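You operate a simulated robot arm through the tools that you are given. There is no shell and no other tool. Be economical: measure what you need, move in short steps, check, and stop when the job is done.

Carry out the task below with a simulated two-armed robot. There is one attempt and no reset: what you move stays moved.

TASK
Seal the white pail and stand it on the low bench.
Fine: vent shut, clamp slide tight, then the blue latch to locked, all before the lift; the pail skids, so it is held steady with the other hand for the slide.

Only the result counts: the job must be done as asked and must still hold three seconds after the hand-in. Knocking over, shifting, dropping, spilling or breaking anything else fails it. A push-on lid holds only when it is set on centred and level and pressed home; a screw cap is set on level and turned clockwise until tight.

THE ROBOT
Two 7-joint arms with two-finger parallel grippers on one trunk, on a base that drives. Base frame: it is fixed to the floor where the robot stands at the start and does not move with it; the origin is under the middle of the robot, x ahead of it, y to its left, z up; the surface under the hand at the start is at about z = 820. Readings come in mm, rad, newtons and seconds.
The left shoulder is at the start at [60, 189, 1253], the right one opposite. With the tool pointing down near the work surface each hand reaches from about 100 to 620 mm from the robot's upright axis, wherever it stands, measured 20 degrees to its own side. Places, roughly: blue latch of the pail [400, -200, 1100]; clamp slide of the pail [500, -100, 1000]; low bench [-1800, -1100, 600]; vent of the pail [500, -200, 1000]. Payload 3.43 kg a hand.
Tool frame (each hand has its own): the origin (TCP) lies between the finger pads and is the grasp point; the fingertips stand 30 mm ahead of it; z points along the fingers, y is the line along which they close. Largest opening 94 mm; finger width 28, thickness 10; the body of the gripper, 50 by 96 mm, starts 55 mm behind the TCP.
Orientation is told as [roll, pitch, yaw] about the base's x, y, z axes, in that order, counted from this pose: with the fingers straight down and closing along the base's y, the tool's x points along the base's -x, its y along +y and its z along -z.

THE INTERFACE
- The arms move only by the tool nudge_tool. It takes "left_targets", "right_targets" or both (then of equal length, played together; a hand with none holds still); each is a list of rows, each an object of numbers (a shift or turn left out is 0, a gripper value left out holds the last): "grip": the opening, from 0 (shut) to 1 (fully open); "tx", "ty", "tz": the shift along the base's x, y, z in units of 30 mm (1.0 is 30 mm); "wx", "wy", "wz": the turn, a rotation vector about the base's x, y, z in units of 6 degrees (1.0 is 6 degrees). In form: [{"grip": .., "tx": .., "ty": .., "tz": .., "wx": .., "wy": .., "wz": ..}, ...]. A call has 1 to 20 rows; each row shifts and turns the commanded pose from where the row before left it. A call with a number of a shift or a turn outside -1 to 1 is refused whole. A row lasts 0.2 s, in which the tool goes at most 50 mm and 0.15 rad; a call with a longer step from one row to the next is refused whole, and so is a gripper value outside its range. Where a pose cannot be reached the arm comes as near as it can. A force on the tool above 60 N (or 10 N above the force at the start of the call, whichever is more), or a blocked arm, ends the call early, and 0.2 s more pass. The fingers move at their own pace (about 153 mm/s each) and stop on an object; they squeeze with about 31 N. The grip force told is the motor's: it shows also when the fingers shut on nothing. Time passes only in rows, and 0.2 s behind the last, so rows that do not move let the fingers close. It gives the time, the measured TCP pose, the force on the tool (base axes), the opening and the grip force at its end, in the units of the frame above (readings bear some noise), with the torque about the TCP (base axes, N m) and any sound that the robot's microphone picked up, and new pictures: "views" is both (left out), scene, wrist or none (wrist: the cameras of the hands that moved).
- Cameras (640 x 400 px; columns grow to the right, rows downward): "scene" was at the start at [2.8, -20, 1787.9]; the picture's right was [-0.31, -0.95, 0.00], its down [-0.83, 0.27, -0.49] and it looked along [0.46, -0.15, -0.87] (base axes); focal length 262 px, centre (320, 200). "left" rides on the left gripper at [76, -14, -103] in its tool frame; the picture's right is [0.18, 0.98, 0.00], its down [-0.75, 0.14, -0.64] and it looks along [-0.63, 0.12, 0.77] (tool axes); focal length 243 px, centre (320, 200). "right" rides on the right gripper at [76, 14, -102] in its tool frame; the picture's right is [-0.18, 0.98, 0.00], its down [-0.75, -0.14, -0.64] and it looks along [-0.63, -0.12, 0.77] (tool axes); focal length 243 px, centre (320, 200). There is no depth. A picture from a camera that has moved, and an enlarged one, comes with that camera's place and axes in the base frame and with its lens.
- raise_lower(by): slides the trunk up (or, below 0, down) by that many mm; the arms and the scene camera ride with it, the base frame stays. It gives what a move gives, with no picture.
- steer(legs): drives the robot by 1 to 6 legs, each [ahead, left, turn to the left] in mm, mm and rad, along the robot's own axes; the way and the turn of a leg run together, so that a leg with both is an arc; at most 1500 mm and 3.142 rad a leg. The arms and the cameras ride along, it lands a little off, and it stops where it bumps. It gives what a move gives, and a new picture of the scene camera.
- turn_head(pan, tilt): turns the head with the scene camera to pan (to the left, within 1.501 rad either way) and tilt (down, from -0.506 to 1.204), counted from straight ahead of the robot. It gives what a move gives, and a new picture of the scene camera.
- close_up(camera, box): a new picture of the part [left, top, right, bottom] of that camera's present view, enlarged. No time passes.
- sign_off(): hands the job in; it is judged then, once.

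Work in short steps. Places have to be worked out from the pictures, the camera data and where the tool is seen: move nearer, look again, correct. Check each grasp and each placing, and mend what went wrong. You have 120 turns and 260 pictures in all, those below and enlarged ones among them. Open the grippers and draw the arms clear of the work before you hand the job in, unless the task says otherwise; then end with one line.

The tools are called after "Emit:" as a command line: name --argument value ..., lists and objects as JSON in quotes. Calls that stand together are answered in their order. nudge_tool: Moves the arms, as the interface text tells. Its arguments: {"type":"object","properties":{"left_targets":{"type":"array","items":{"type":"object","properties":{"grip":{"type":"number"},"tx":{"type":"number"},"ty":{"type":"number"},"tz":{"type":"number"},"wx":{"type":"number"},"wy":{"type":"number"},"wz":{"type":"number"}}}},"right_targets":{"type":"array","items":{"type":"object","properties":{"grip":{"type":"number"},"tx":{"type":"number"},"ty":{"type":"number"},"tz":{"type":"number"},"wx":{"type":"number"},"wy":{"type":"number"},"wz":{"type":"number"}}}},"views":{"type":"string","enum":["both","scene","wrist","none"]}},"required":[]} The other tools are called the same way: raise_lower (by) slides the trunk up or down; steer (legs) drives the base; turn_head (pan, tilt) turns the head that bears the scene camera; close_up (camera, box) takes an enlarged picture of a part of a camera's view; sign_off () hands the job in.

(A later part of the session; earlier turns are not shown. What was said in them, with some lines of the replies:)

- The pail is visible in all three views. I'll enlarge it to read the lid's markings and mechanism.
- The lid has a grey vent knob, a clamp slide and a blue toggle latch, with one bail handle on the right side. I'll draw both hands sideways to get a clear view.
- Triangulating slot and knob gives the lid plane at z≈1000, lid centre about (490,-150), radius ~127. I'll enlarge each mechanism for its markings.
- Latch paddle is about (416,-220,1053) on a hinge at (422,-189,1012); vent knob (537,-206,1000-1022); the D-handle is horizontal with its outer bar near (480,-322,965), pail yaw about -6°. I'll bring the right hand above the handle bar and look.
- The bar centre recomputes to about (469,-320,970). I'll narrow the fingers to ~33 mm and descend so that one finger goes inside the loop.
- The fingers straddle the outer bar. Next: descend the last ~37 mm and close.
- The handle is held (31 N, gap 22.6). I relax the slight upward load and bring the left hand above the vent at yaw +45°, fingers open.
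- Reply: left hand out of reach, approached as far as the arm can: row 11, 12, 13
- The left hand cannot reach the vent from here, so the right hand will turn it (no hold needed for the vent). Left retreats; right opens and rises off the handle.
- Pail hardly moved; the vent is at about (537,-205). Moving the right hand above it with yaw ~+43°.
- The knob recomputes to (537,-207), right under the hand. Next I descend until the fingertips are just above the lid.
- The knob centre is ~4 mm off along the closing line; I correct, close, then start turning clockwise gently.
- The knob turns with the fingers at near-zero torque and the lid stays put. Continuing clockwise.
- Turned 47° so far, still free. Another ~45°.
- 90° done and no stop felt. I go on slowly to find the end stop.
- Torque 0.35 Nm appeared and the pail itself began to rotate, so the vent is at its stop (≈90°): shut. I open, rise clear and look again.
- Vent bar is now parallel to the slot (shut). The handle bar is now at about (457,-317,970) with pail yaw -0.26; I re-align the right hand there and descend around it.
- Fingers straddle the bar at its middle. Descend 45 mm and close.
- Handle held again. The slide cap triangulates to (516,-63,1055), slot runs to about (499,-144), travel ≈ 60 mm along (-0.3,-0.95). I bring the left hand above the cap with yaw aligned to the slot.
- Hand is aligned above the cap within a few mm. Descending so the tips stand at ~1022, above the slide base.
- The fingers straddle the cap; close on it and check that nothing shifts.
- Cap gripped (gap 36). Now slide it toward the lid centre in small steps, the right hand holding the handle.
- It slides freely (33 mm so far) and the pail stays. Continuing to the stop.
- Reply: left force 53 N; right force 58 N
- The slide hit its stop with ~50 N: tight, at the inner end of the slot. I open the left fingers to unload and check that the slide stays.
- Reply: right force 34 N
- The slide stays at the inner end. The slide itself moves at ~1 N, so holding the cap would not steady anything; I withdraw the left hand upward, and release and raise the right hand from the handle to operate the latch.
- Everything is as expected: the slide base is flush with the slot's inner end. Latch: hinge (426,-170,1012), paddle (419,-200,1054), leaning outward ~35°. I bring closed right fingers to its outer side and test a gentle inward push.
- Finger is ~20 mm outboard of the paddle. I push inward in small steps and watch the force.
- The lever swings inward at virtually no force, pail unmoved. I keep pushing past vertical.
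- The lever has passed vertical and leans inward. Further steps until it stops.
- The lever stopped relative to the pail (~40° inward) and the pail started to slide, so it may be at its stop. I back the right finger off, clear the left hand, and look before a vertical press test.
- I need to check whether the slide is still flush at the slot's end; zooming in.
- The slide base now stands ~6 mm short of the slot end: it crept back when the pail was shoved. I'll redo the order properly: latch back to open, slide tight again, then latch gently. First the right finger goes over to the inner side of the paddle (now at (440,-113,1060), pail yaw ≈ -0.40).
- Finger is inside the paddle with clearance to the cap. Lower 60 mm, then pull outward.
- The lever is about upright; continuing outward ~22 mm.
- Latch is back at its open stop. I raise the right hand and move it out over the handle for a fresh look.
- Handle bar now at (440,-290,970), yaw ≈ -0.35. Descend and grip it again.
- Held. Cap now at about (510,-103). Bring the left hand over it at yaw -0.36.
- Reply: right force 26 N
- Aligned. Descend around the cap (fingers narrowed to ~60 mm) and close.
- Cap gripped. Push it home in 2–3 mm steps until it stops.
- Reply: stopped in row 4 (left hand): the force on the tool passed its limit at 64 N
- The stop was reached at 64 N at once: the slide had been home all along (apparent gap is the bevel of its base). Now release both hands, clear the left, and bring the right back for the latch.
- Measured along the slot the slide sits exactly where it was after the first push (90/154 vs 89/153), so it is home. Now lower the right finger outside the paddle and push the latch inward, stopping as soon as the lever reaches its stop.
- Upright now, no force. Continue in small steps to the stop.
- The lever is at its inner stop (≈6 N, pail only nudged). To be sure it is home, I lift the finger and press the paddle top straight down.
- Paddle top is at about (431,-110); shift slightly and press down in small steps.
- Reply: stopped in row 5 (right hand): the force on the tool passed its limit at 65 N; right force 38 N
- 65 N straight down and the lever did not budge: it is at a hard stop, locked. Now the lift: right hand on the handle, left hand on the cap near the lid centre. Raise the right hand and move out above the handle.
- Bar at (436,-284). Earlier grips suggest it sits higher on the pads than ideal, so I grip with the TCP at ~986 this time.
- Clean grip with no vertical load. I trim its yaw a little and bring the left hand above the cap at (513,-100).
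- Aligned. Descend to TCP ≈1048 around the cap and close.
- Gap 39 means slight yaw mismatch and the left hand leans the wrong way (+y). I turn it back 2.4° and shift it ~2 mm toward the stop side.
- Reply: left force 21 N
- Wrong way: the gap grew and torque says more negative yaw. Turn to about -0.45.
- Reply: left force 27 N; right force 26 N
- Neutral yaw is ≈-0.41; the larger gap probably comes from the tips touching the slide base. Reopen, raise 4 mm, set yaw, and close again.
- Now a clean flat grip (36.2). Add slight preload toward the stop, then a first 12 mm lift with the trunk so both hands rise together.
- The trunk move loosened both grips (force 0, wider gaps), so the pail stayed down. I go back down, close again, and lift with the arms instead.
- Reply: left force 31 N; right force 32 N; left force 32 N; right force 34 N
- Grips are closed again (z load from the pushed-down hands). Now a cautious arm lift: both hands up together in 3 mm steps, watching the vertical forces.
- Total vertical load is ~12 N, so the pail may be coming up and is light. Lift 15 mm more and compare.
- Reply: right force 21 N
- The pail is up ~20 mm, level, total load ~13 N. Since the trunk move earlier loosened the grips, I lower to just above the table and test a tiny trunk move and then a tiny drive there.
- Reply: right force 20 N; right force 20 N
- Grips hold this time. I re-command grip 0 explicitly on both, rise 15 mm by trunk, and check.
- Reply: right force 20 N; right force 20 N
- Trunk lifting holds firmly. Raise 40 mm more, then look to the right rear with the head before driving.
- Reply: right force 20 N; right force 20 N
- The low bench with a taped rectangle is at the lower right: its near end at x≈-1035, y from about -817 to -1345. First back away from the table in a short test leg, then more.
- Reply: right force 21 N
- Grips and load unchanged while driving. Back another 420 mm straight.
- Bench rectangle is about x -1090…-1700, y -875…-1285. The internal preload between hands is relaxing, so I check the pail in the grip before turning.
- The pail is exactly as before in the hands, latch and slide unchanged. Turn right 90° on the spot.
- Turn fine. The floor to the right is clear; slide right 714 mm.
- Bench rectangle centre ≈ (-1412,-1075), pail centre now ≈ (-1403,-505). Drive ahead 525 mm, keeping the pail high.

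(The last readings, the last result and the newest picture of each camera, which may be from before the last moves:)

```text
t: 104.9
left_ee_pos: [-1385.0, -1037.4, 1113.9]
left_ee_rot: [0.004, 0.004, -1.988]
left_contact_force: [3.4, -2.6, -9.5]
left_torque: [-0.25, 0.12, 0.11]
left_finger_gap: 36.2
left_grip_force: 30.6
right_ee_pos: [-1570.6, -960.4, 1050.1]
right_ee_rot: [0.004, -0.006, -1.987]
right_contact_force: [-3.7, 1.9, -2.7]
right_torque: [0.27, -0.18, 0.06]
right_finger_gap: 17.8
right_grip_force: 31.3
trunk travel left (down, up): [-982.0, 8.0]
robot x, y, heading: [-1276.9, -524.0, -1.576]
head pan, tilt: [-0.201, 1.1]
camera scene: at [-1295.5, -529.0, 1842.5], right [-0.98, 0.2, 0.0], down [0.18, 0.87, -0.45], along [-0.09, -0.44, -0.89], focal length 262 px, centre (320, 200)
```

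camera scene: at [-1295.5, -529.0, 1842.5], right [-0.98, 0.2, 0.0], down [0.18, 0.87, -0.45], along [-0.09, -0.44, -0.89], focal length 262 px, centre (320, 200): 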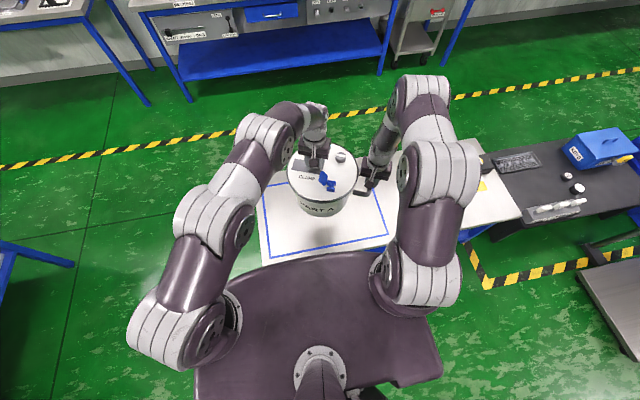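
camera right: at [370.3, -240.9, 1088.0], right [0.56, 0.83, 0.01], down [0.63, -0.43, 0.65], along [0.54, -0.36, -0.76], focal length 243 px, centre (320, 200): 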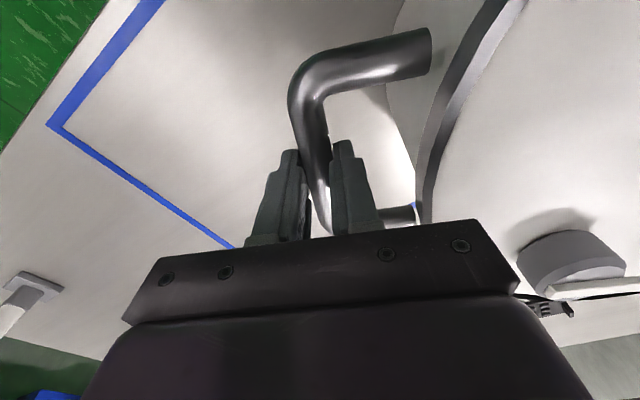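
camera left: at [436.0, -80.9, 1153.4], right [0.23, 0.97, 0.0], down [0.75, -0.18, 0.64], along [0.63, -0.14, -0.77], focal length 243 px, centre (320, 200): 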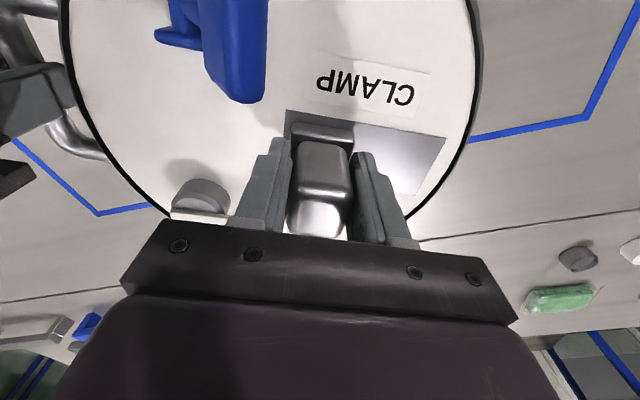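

The pail hangs over the taped rectangle, empty there. Lower the trunk in stages, first 150 mm, watching the load.

Emit:
raise_lower --by -150

Emit:
turn_head --pan -0.2 --tilt 1.0

```text
t: 106.6
left_ee_pos: [-1384.0, -1036.1, 965.7]
left_ee_rot: [0.005, 0.002, -1.987]
left_contact_force: [6.7, -2.3, -7.8]
left_torque: [0.21, 0.07, -0.01]
left_finger_gap: 36.1
left_grip_force: 31.3
right_ee_pos: [-1569.6, -957.8, 901.4]
right_ee_rot: [0.005, -0.006, -1.988]
right_contact_force: [-5.9, 1.8, -4.6]
right_torque: [-0.04, 0.13, -0.06]
right_finger_gap: 18.1
right_grip_force: 31.3
trunk travel left (down, up): [-832.0, 158.0]
robot x, y, heading: [-1280.3, -524.3, -1.576]
head pan, tilt: [-0.201, 1.1]
```

```text
t: 107.3
left_ee_pos: [-1384.4, -1037.0, 965.1]
left_ee_rot: [0.006, 0.005, -1.987]
left_contact_force: [6.1, -1.8, -6.9]
left_torque: [0.17, 0.12, -0.01]
left_finger_gap: 36.2
left_grip_force: 31.0
right_ee_pos: [-1569.1, -958.5, 900.9]
right_ee_rot: [0.006, -0.005, -1.99]
right_contact_force: [-6.2, 1.9, -4.7]
right_torque: [0.03, 0.12, -0.07]
right_finger_gap: 17.6
right_grip_force: 31.3
trunk travel left (down, up): [-832.0, 158.0]
robot x, y, heading: [-1282.1, -523.5, -1.578]
head pan, tilt: [-0.201, 1.0]
camera scene: at [-1296.7, -533.0, 1699.0], right [-0.98, 0.2, 0.0], down [0.17, 0.82, -0.54], along [-0.11, -0.53, -0.84], focal length 262 px, centre (320, 200)
```

scene: 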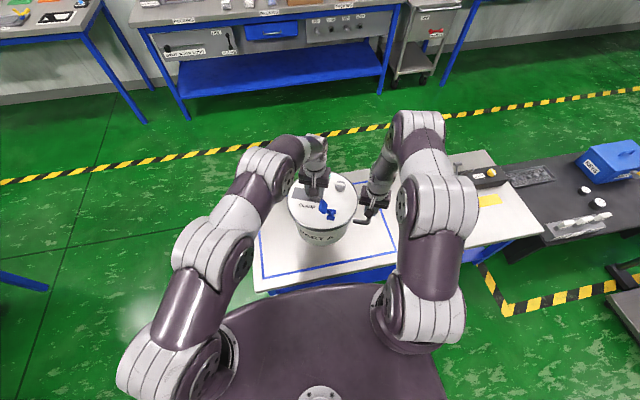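

Load steady. Lower 100 mm more (bottom then ≈ 633).

Emit:
raise_lower --by -100

Emit:
close_up --camera "scene" --box '[240, 140, 440, 300]'

```text
t: 108.6
left_ee_pos: [-1384.2, -1035.4, 865.6]
left_ee_rot: [0.003, 0.002, -1.987]
left_contact_force: [6.1, -3.4, -7.4]
left_torque: [0.01, 0.15, 0.05]
left_finger_gap: 36.0
left_grip_force: 31.4
right_ee_pos: [-1570.4, -958.6, 800.1]
right_ee_rot: [0.005, -0.007, -1.988]
right_contact_force: [-6.1, 2.0, -5.3]
right_torque: [0.1, 0.09, 0.0]
right_finger_gap: 17.6
right_grip_force: 30.8
trunk travel left (down, up): [-732.0, 258.0]
robot x, y, heading: [-1276.5, -518.9, -1.578]
head pan, tilt: [-0.201, 1.0]
```

```text
2.50 times, centred on (340, 220) of scene
camera zoom: at [-1296.6, -532.7, 1599.1], right [-0.98, 0.2, 0.0], down [0.17, 0.82, -0.54], along [-0.11, -0.53, -0.84], focal length 656 px, centre (270, 150)
```

zoom: 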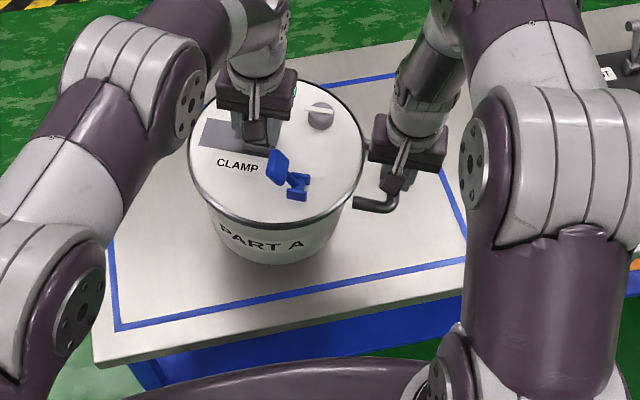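

Close above the bench, well within the rectangle. Lower in small steps until the load changes.

Emit:
raise_lower --by -18

Emit:
raise_lower --by -6

```text
t: 109.3
left_ee_pos: [-1383.9, -1035.9, 848.0]
left_ee_rot: [0.006, 0.004, -1.989]
left_contact_force: [6.6, -2.6, -7.5]
left_torque: [0.05, 0.16, 0.02]
left_finger_gap: 35.9
left_grip_force: 30.9
right_ee_pos: [-1569.9, -958.3, 783.3]
right_ee_rot: [0.005, -0.005, -1.988]
right_contact_force: [-5.2, 2.3, -6.3]
right_torque: [0.11, 0.09, -0.01]
right_finger_gap: 17.6
right_grip_force: 31.0
trunk travel left (down, up): [-714.0, 276.0]
robot x, y, heading: [-1282.9, -520.9, -1.575]
head pan, tilt: [-0.201, 1.0]
```

```text
t: 109.8
left_ee_pos: [-1383.8, -1035.3, 841.6]
left_ee_rot: [0.006, 0.002, -1.987]
left_contact_force: [5.5, -2.2, -6.6]
left_torque: [0.08, 0.2, -0.03]
left_finger_gap: 36.2
left_grip_force: 30.8
right_ee_pos: [-1569.9, -958.7, 776.8]
right_ee_rot: [0.004, -0.007, -1.988]
right_contact_force: [-5.7, 3.1, -5.7]
right_torque: [0.13, 0.09, 0.02]
right_finger_gap: 17.6
right_grip_force: 31.1
trunk travel left (down, up): [-708.0, 282.0]
robot x, y, heading: [-1282.6, -521.8, -1.572]
head pan, tilt: [-0.201, 1.0]
```

No contact yet (bottom ≈ 608). Continue in 4 mm steps.

Emit:
raise_lower --by -4

Emit:
raise_lower --by -4

Emit:
close_up --camera "scene" --box '[240, 140, 440, 300]'

```text
t: 110.4
left_ee_pos: [-1383.8, -1035.3, 838.0]
left_ee_rot: [0.006, 0.003, -1.988]
left_contact_force: [6.6, -2.9, -8.4]
left_torque: [0.11, 0.15, 0.06]
left_finger_gap: 36.2
left_grip_force: 30.9
right_ee_pos: [-1569.3, -958.8, 773.0]
right_ee_rot: [0.006, -0.007, -1.984]
right_contact_force: [-5.8, 3.1, -5.7]
right_torque: [0.07, 0.1, -0.01]
right_finger_gap: 17.7
right_grip_force: 30.2
trunk travel left (down, up): [-704.0, 286.0]
robot x, y, heading: [-1285.9, -520.0, -1.578]
head pan, tilt: [-0.201, 1.0]
```

```text
t: 110.9
left_ee_pos: [-1384.5, -1035.6, 834.2]
left_ee_rot: [0.005, 0.004, -1.988]
left_contact_force: [7.2, -1.6, -6.7]
left_torque: [0.07, 0.22, 0.01]
left_finger_gap: 35.9
left_grip_force: 30.7
right_ee_pos: [-1570.5, -957.7, 768.0]
right_ee_rot: [0.005, -0.005, -1.988]
right_contact_force: [-6.6, 2.2, -5.4]
right_torque: [0.13, 0.09, 0.0]
right_finger_gap: 17.8
right_grip_force: 30.4
trunk travel left (down, up): [-700.0, 290.0]
robot x, y, heading: [-1281.7, -526.4, -1.573]
head pan, tilt: [-0.201, 1.0]
```

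```text
2.50 times, centred on (340, 220) of scene
camera zoom: at [-1296.7, -532.9, 1567.0], right [-0.98, 0.2, 0.0], down [0.17, 0.82, -0.54], along [-0.11, -0.53, -0.84], focal length 656 px, centre (270, 150)
```

zoom: 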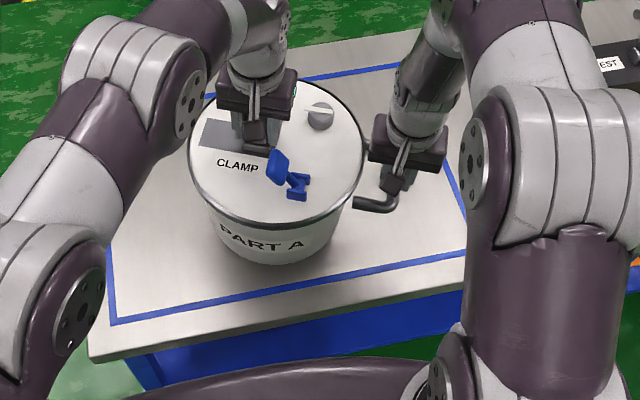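

Still hanging free; contact should be imminent. Two more 5 mm steps.

Emit:
raise_lower --by -5

Emit:
raise_lower --by -5

```text
t: 111.4
left_ee_pos: [-1384.1, -1034.2, 828.5]
left_ee_rot: [0.005, 0.003, -1.99]
left_contact_force: [6.6, -4.2, -7.0]
left_torque: [0.12, 0.19, 0.04]
left_finger_gap: 36.2
left_grip_force: 31.6
right_ee_pos: [-1569.8, -958.6, 764.6]
right_ee_rot: [0.004, -0.004, -1.988]
right_contact_force: [-6.7, 3.4, -5.8]
right_torque: [0.11, 0.1, -0.01]
right_finger_gap: 18.0
right_grip_force: 30.9
trunk travel left (down, up): [-695.0, 295.0]
robot x, y, heading: [-1280.3, -521.3, -1.576]
head pan, tilt: [-0.201, 1.0]
```

```text
t: 112.0
left_ee_pos: [-1383.8, -1035.9, 823.3]
left_ee_rot: [0.005, 0.003, -1.987]
left_contact_force: [5.9, -2.4, -7.3]
left_torque: [0.12, 0.17, 0.0]
left_finger_gap: 36.1
left_grip_force: 30.7
right_ee_pos: [-1569.5, -958.1, 757.8]
right_ee_rot: [0.005, -0.005, -1.988]
right_contact_force: [-6.1, 2.9, -5.1]
right_torque: [0.07, 0.1, 0.02]
right_finger_gap: 17.6
right_grip_force: 30.9
trunk travel left (down, up): [-690.0, 300.0]
robot x, y, heading: [-1280.4, -522.7, -1.573]
head pan, tilt: [-0.201, 1.0]
```

Still free at bottom ≈ 590. Continue stepping.

Emit:
raise_lower --by -5

Emit:
raise_lower --by -5

Emit:
close_up --camera "scene" --box '[290, 190, 390, 270]'

```text
t: 112.5
left_ee_pos: [-1382.3, -1035.3, 817.6]
left_ee_rot: [0.006, 0.004, -1.987]
left_contact_force: [7.2, -2.4, -6.6]
left_torque: [0.11, 0.18, 0.04]
left_finger_gap: 36.0
left_grip_force: 30.9
right_ee_pos: [-1570.4, -959.0, 753.0]
right_ee_rot: [0.005, -0.005, -1.989]
right_contact_force: [-5.4, 2.9, -5.7]
right_torque: [0.07, 0.1, -0.03]
right_finger_gap: 17.8
right_grip_force: 31.5
trunk travel left (down, up): [-685.0, 305.0]
robot x, y, heading: [-1282.0, -524.3, -1.573]
head pan, tilt: [-0.201, 1.0]
```

```text
t: 113.0
left_ee_pos: [-1383.2, -1035.6, 813.0]
left_ee_rot: [0.007, 0.004, -1.988]
left_contact_force: [6.2, -3.2, -7.7]
left_torque: [0.14, 0.2, 0.05]
left_finger_gap: 36.2
left_grip_force: 30.9
right_ee_pos: [-1570.2, -958.6, 748.1]
right_ee_rot: [0.004, -0.005, -1.988]
right_contact_force: [-6.5, 2.1, -5.2]
right_torque: [0.03, 0.1, -0.01]
right_finger_gap: 17.4
right_grip_force: 30.8
trunk travel left (down, up): [-680.0, 310.0]
robot x, y, heading: [-1280.5, -525.0, -1.579]
head pan, tilt: [-0.201, 1.0]
```

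```text
5.00 times, centred on (340, 230) of scene
camera zoom: at [-1296.7, -532.8, 1547.0], right [-0.98, 0.2, 0.0], down [0.17, 0.82, -0.54], along [-0.11, -0.53, -0.84], focal length 1312 px, centre (220, 50)
```

zoom: 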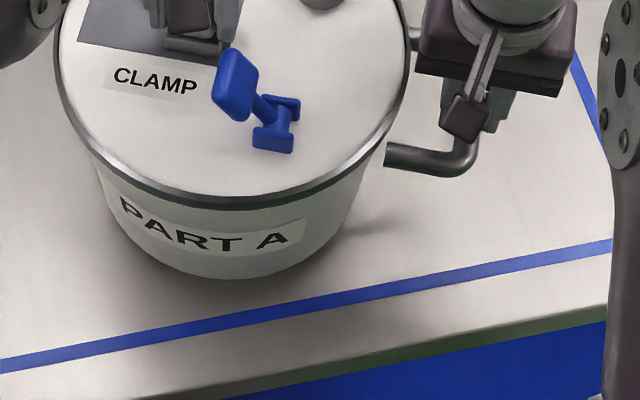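

Shadow still soft under the bottom edge; continue.

Emit:
raise_lower --by -6

Emit:
raise_lower --by -6

```text
t: 113.6
left_ee_pos: [-1385.0, -1036.2, 808.5]
left_ee_rot: [0.006, 0.004, -1.989]
left_contact_force: [6.6, -3.4, -7.0]
left_torque: [0.11, 0.21, 0.04]
left_finger_gap: 35.9
left_grip_force: 30.9
right_ee_pos: [-1569.5, -958.7, 742.1]
right_ee_rot: [0.006, -0.005, -1.987]
right_contact_force: [-5.8, 2.2, -5.2]
right_torque: [0.13, 0.1, -0.05]
right_finger_gap: 17.7
right_grip_force: 31.2
trunk travel left (down, up): [-674.0, 316.0]
robot x, y, heading: [-1283.4, -525.8, -1.576]
head pan, tilt: [-0.201, 1.0]
```

```text
t: 114.2
left_ee_pos: [-1382.8, -1036.0, 802.8]
left_ee_rot: [0.006, 0.005, -1.99]
left_contact_force: [6.0, -2.9, -7.5]
left_torque: [0.13, 0.19, 0.02]
left_finger_gap: 36.0
left_grip_force: 31.3
right_ee_pos: [-1568.8, -957.8, 736.6]
right_ee_rot: [0.006, -0.005, -1.988]
right_contact_force: [-5.7, 2.2, -5.0]
right_torque: [0.05, 0.12, 0.0]
right_finger_gap: 17.6
right_grip_force: 31.3
trunk travel left (down, up): [-668.0, 322.0]
robot x, y, heading: [-1278.6, -522.7, -1.577]
head pan, tilt: [-0.201, 1.0]
```

Bottom ≈ 569, still free. Two more steps.

Emit:
raise_lower --by -6

Emit:
raise_lower --by -6

Emit:
close_up --camera "scene" --box '[290, 190, 390, 270]'

```text
t: 114.7
left_ee_pos: [-1384.1, -1034.9, 795.9]
left_ee_rot: [0.006, 0.004, -1.986]
left_contact_force: [7.2, -3.5, -7.0]
left_torque: [0.08, 0.2, 0.01]
left_finger_gap: 36.2
left_grip_force: 30.8
right_ee_pos: [-1569.1, -958.7, 729.9]
right_ee_rot: [0.005, -0.005, -1.986]
right_contact_force: [-6.8, 2.2, -6.1]
right_torque: [0.1, 0.08, -0.03]
right_finger_gap: 17.5
right_grip_force: 30.8
trunk travel left (down, up): [-662.0, 328.0]
robot x, y, heading: [-1284.5, -522.0, -1.577]
head pan, tilt: [-0.201, 1.0]
```

```text
t: 115.2
left_ee_pos: [-1383.7, -1036.4, 790.8]
left_ee_rot: [0.005, 0.003, -1.988]
left_contact_force: [6.0, -2.9, -6.6]
left_torque: [0.1, 0.17, 0.04]
left_finger_gap: 36.2
left_grip_force: 30.6
right_ee_pos: [-1569.0, -957.5, 725.1]
right_ee_rot: [0.004, -0.005, -1.988]
right_contact_force: [-6.3, 2.2, -5.1]
right_torque: [0.1, 0.12, 0.01]
right_finger_gap: 17.6
right_grip_force: 30.6
trunk travel left (down, up): [-656.0, 334.0]
robot x, y, heading: [-1281.3, -523.4, -1.578]
head pan, tilt: [-0.201, 1.0]
```

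```text
5.00 times, centred on (340, 230) of scene
camera zoom: at [-1296.6, -532.7, 1523.0], right [-0.98, 0.2, 0.0], down [0.17, 0.82, -0.54], along [-0.11, -0.53, -0.84], focal length 1312 px, centre (220, 50)
```

zoom: 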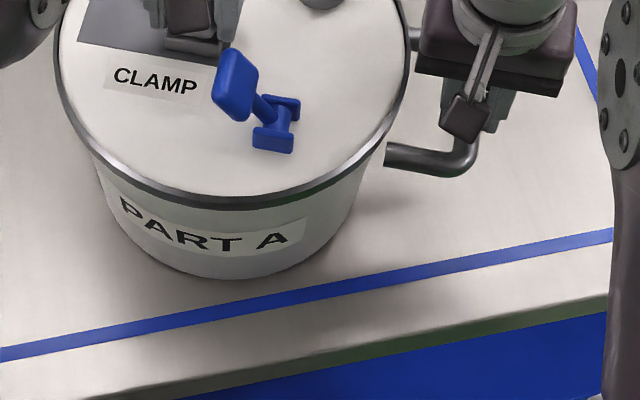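

Shadow is tightening. Continue.

Emit:
raise_lower --by -6

Emit:
raise_lower --by -6

```text
t: 115.8
left_ee_pos: [-1383.3, -1034.8, 785.3]
left_ee_rot: [0.005, 0.001, -1.988]
left_contact_force: [6.2, -0.9, -0.9]
left_torque: [0.65, -0.05, 0.03]
left_finger_gap: 36.0
left_grip_force: 31.0
right_ee_pos: [-1569.9, -957.8, 719.2]
right_ee_rot: [0.005, -0.007, -1.989]
right_contact_force: [-8.0, 2.5, 1.5]
right_torque: [0.63, -0.1, -0.02]
right_finger_gap: 18.1
right_grip_force: 31.0
trunk travel left (down, up): [-650.0, 340.0]
robot x, y, heading: [-1281.1, -524.1, -1.576]
head pan, tilt: [-0.201, 1.0]
```

```text
t: 116.3
left_ee_pos: [-1383.4, -1035.5, 784.9]
left_ee_rot: [0.005, -0.011, -1.988]
left_contact_force: [11.0, -9.1, 25.8]
left_torque: [0.11, 0.16, 0.08]
left_finger_gap: 36.0
left_grip_force: 31.0
right_ee_pos: [-1568.9, -958.5, 717.8]
right_ee_rot: [0.008, -0.018, -1.989]
right_contact_force: [-14.0, 0.6, 27.8]
right_torque: [0.01, 0.34, 0.14]
right_finger_gap: 18.0
right_grip_force: 30.9
trunk travel left (down, up): [-644.0, 346.0]
robot x, y, heading: [-1281.5, -523.7, -1.578]
head pan, tilt: [-0.201, 1.0]
```

Bench contact reached. Ease the load by raising 5 mm, then open both grippers.

Emit:
raise_lower --by 5

Emit:
nudge_tool --left_targets '[{"grip": 0.5}, {"grip": 0.55}, {}]' --right_targets '[{"grip": 0.36}, {"grip": 0.36}, {}]'

Emit:
close_up --camera "scene" --box '[270, 150, 410, 260]'

```text
t: 116.9
left_ee_pos: [-1384.3, -1034.0, 783.4]
left_ee_rot: [0.004, 0.002, -1.989]
left_contact_force: [8.0, -4.2, 19.7]
left_torque: [-0.07, 0.3, -0.35]
left_finger_gap: 35.9
left_grip_force: 31.0
right_ee_pos: [-1568.9, -956.1, 716.9]
right_ee_rot: [0.005, -0.005, -1.988]
right_contact_force: [-10.5, -3.7, -6.1]
right_torque: [-0.69, 0.42, -0.42]
right_finger_gap: 17.7
right_grip_force: 30.9
trunk travel left (down, up): [-649.0, 341.0]
robot x, y, heading: [-1284.4, -521.8, -1.576]
head pan, tilt: [-0.201, 1.0]
```

```text
t: 117.7
left_ee_pos: [-1382.4, -1034.5, 783.0]
left_ee_rot: [0.005, 0.004, -1.989]
left_contact_force: [0.2, 0.0, 0.2]
left_torque: [-0.01, 0.0, 0.0]
left_finger_gap: 51.9
left_grip_force: 0.1
right_ee_pos: [-1568.6, -957.5, 717.6]
right_ee_rot: [0.006, -0.007, -1.989]
right_contact_force: [-0.3, -0.1, -0.3]
right_torque: [0.03, -0.01, 0.01]
right_finger_gap: 33.7
right_grip_force: 0.0
trunk travel left (down, up): [-649.0, 341.0]
robot x, y, heading: [-1282.7, -523.3, -1.575]
head pan, tilt: [-0.201, 1.0]
camera scene: at [-1296.3, -531.2, 1516.0], right [-0.98, 0.2, 0.0], down [0.17, 0.82, -0.54], along [-0.11, -0.53, -0.84], focal length 262 px, centre (320, 200)
camera right: at [-1525.6, -892.2, 819.3], right [0.82, -0.57, 0.01], down [-0.44, -0.63, 0.65], along [-0.36, -0.54, -0.76], focal length 243 px, centre (320, 200)
camera left: at [-1367.1, -958.9, 884.5], right [0.97, -0.23, 0.01], down [-0.18, -0.75, 0.64], along [-0.14, -0.62, -0.77], focal length 243 px, centre (320, 200)
```

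scene: 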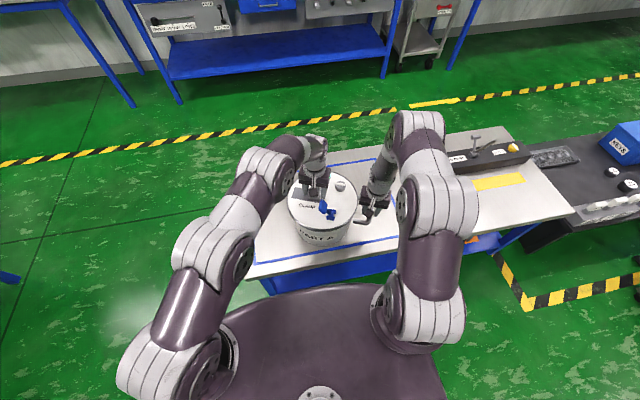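
right: 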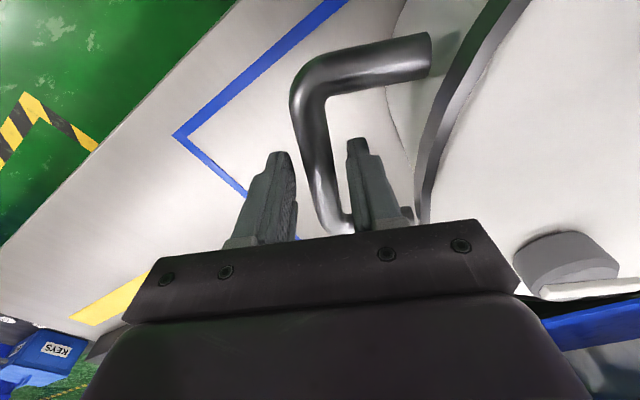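
left: 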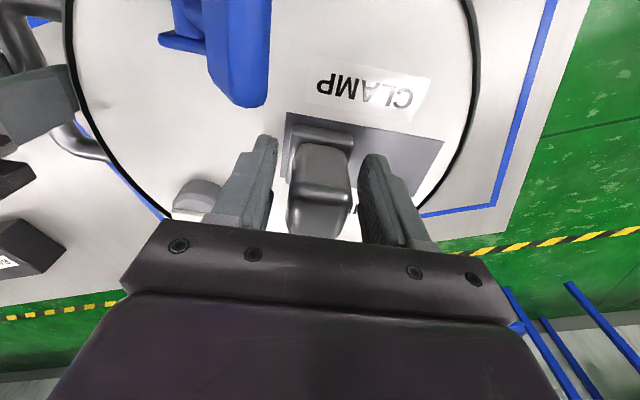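

```text
3.64 times, centred on (340, 205) of scene
camera zoom: at [-1296.3, -531.2, 1516.0], right [-0.98, 0.2, 0.0], down [0.17, 0.82, -0.54], along [-0.11, -0.53, -0.84], focal length 954 px, centre (247, 182)
```

zoom: 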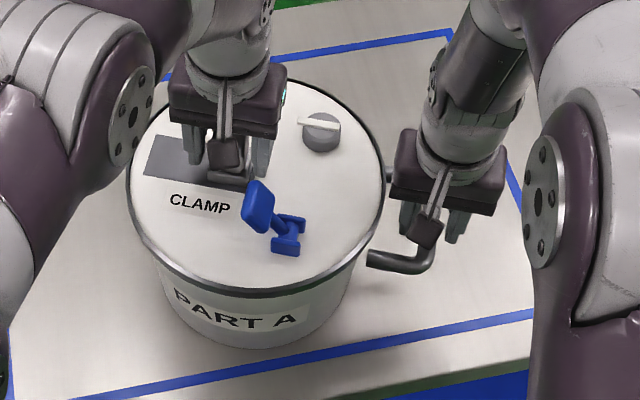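

The pail stands inside the rectangle and the fingers are free on both sides. Raise straight up with the trunk.

Emit:
raise_lower --by 60

Emit:
raise_lower --by 140

Emit:
close_up --camera "scene" --box '[270, 150, 410, 260]'

```text
t: 118.7
left_ee_pos: [-1383.4, -1034.0, 842.3]
left_ee_rot: [0.004, 0.003, -1.988]
left_contact_force: [0.0, 0.7, -0.4]
left_torque: [0.01, 0.0, 0.0]
left_finger_gap: 51.7
left_grip_force: 0.1
right_ee_pos: [-1569.9, -958.6, 778.0]
right_ee_rot: [0.003, -0.005, -1.989]
right_contact_force: [-0.4, 0.0, 0.2]
right_torque: [-0.03, 0.02, -0.02]
right_finger_gap: 33.8
right_grip_force: 0.1
trunk travel left (down, up): [-709.0, 281.0]
robot x, y, heading: [-1283.8, -523.2, -1.578]
head pan, tilt: [-0.201, 1.0]
```

```text
t: 120.4
left_ee_pos: [-1384.1, -1035.3, 983.6]
left_ee_rot: [0.004, 0.004, -1.989]
left_contact_force: [-0.8, 0.6, 0.8]
left_torque: [-0.02, -0.02, 0.0]
left_finger_gap: 51.7
left_grip_force: 0.0
right_ee_pos: [-1568.7, -957.3, 918.2]
right_ee_rot: [0.006, -0.008, -1.988]
right_contact_force: [0.9, -0.2, 0.2]
right_torque: [-0.05, 0.0, 0.02]
right_finger_gap: 33.7
right_grip_force: 0.0
trunk travel left (down, up): [-849.0, 141.0]
robot x, y, heading: [-1279.6, -524.1, -1.573]
head pan, tilt: [-0.201, 1.0]
```

```text
3.64 times, centred on (340, 205) of scene
camera zoom: at [-1296.4, -531.5, 1716.0], right [-0.98, 0.2, 0.0], down [0.17, 0.82, -0.54], along [-0.11, -0.53, -0.84], focal length 954 px, centre (247, 182)
```

zoom: 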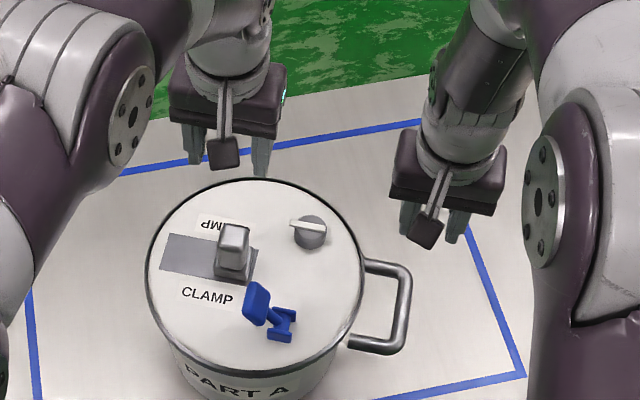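

The pail stands upright on the bench, vent shut, slide at its inner end, latch over. Open the grippers fully and back the robot away.

Emit:
nudge_tool --left_targets '[{"grip": 1}, {}]' --right_targets '[{"grip": 1}, {}]' --views "none"

Emit:
steer --legs '[[-400, 0, 0]]'

Emit:
turn_head --pan -0.13 --tilt 0.75

Emit:
close_up --camera "scene" --box '[260, 120, 400, 260]'

```text
t: 121.0
left_ee_pos: [-1383.3, -1034.7, 983.6]
left_ee_rot: [0.004, 0.001, -1.988]
left_contact_force: [-1.1, -0.1, -0.4]
left_torque: [0.01, 0.02, 0.0]
left_finger_gap: 94.4
left_grip_force: 0.1
right_ee_pos: [-1569.7, -957.6, 918.2]
right_ee_rot: [0.004, -0.006, -1.988]
right_contact_force: [0.7, 0.0, -0.3]
right_torque: [0.04, -0.02, -0.02]
right_finger_gap: 93.9
right_grip_force: 0.0
trunk travel left (down, up): [-849.0, 141.0]
robot x, y, heading: [-1282.6, -522.5, -1.579]
head pan, tilt: [-0.201, 1.0]
```

```text
t: 123.5
left_ee_pos: [-1383.1, -636.7, 981.8]
left_ee_rot: [0.005, 0.005, -1.991]
left_contact_force: [0.2, -0.6, 0.6]
left_torque: [0.01, -0.01, -0.03]
left_finger_gap: 93.9
left_grip_force: 0.1
right_ee_pos: [-1567.4, -559.3, 916.5]
right_ee_rot: [0.006, -0.006, -1.99]
right_contact_force: [-0.1, 0.9, 0.1]
right_torque: [0.0, -0.01, 0.01]
right_finger_gap: 94.1
right_grip_force: 0.1
trunk travel left (down, up): [-849.0, 141.0]
robot x, y, heading: [-1280.9, -122.2, -1.577]
head pan, tilt: [-0.201, 1.0]
camera scene: at [-1294.1, -133.7, 1716.1], right [-0.98, 0.21, 0.0], down [0.17, 0.82, -0.54], along [-0.11, -0.53, -0.84], focal length 262 px, centre (320, 200)
```

scene: 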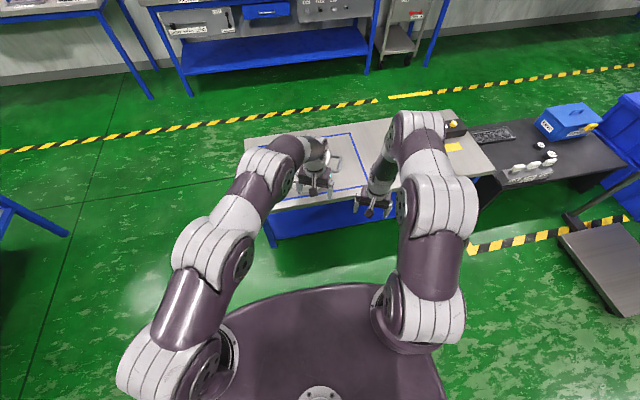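

```text
t: 124.2
left_ee_pos: [-1382.4, -635.6, 984.3]
left_ee_rot: [0.005, 0.002, -1.991]
left_contact_force: [0.2, -1.0, 0.7]
left_torque: [0.01, -0.02, 0.0]
left_finger_gap: 94.0
left_grip_force: 0.0
right_ee_pos: [-1568.9, -559.7, 918.8]
right_ee_rot: [0.006, -0.006, -1.99]
right_contact_force: [0.2, 0.1, 0.5]
right_torque: [0.0, 0.01, -0.02]
right_finger_gap: 94.0
right_grip_force: 0.2
trunk travel left (down, up): [-849.0, 141.0]
robot x, y, heading: [-1281.6, -126.4, -1.582]
head pan, tilt: [-0.129, 0.75]
camera scene: at [-1290.8, -146.3, 1735.2], right [-0.99, 0.14, 0.0], down [0.09, 0.68, -0.73], along [-0.1, -0.72, -0.68], focal length 262 px, centre (320, 200)
```

scene: 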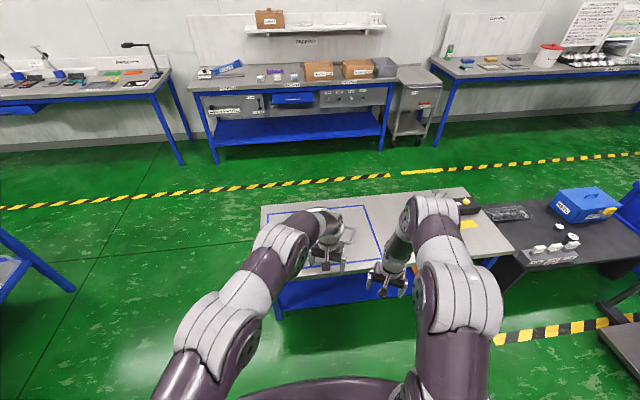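

```text
2.86 times, centred on (330, 190) of scene
camera zoom: at [-1290.8, -146.3, 1735.2], right [-0.99, 0.14, 0.0], down [0.09, 0.68, -0.73], along [-0.1, -0.72, -0.68], focal length 750 px, centre (291, 229)
```

zoom: 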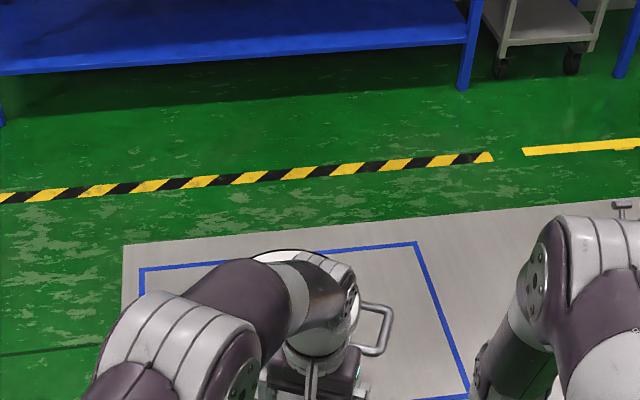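

The left arm hides the pail; move it to its side for a last check of the seal.

Emit:
nudge_tool --left_targets '[{"tx": 0.9, "ty": 0.2}, {"tx": 0.9, "ty": 0.2}, {"tx": 0.9, "ty": 0.2}, {"tx": 0.9, "ty": 0.2}, {"tx": 0.9, "ty": 0.2}, {"tx": 0.9, "ty": 0.2}, {"tx": 0.9}, {}]' --views "scene"

Emit:
close_up --camera "scene" --box '[280, 190, 390, 280]'

```text
t: 126.0
left_ee_pos: [-1194.1, -599.4, 983.6]
left_ee_rot: [0.007, 0.001, -1.992]
left_contact_force: [0.5, 0.3, 0.3]
left_torque: [-0.02, 0.0, -0.02]
left_finger_gap: 93.9
left_grip_force: 0.0
right_ee_pos: [-1569.2, -558.3, 917.8]
right_ee_rot: [0.008, -0.007, -1.99]
right_contact_force: [-0.1, 0.2, -0.3]
right_torque: [0.0, 0.02, -0.06]
right_finger_gap: 94.2
right_grip_force: 0.0
trunk travel left (down, up): [-849.0, 141.0]
robot x, y, heading: [-1280.6, -121.4, -1.574]
head pan, tilt: [-0.129, 0.75]
camera scene: at [-1291.6, -146.9, 1735.2], right [-0.99, 0.14, 0.0], down [0.09, 0.68, -0.73], along [-0.1, -0.72, -0.68], focal length 262 px, centre (320, 200)
```

scene: 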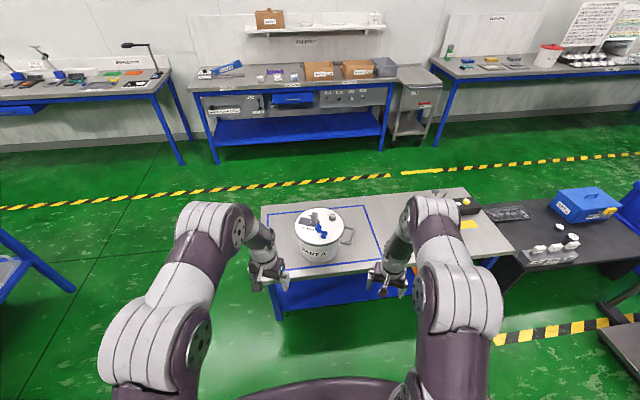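

```text
4.44 times, centred on (335, 235) of scene
camera zoom: at [-1291.6, -146.9, 1735.2], right [-0.99, 0.14, 0.0], down [0.09, 0.68, -0.73], along [-0.1, -0.72, -0.68], focal length 1166 px, centre (253, 44)
```

zoom: 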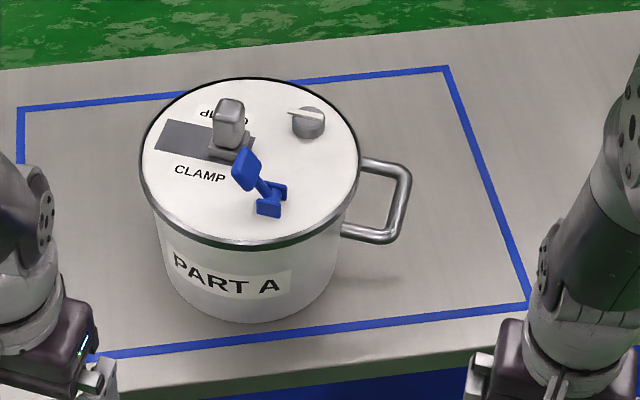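

The pail stands upright inside the rectangle on the low bench. The vent is shut, the slide is at its inner end, the latch is over, and both hands are clear and open. Handing in.

Emit:
sign_off

```text
The job is handed in.
```

The white pail is sealed and standing upright on the low bench, inside the taped rectangle, and the job is handed in. Before the lift, the vent was turned shut, the slide pushed to its stop with the handle held, and the latch set to locked. After the first latching I reopened the latch, found the slide still at its stop, and latched again.
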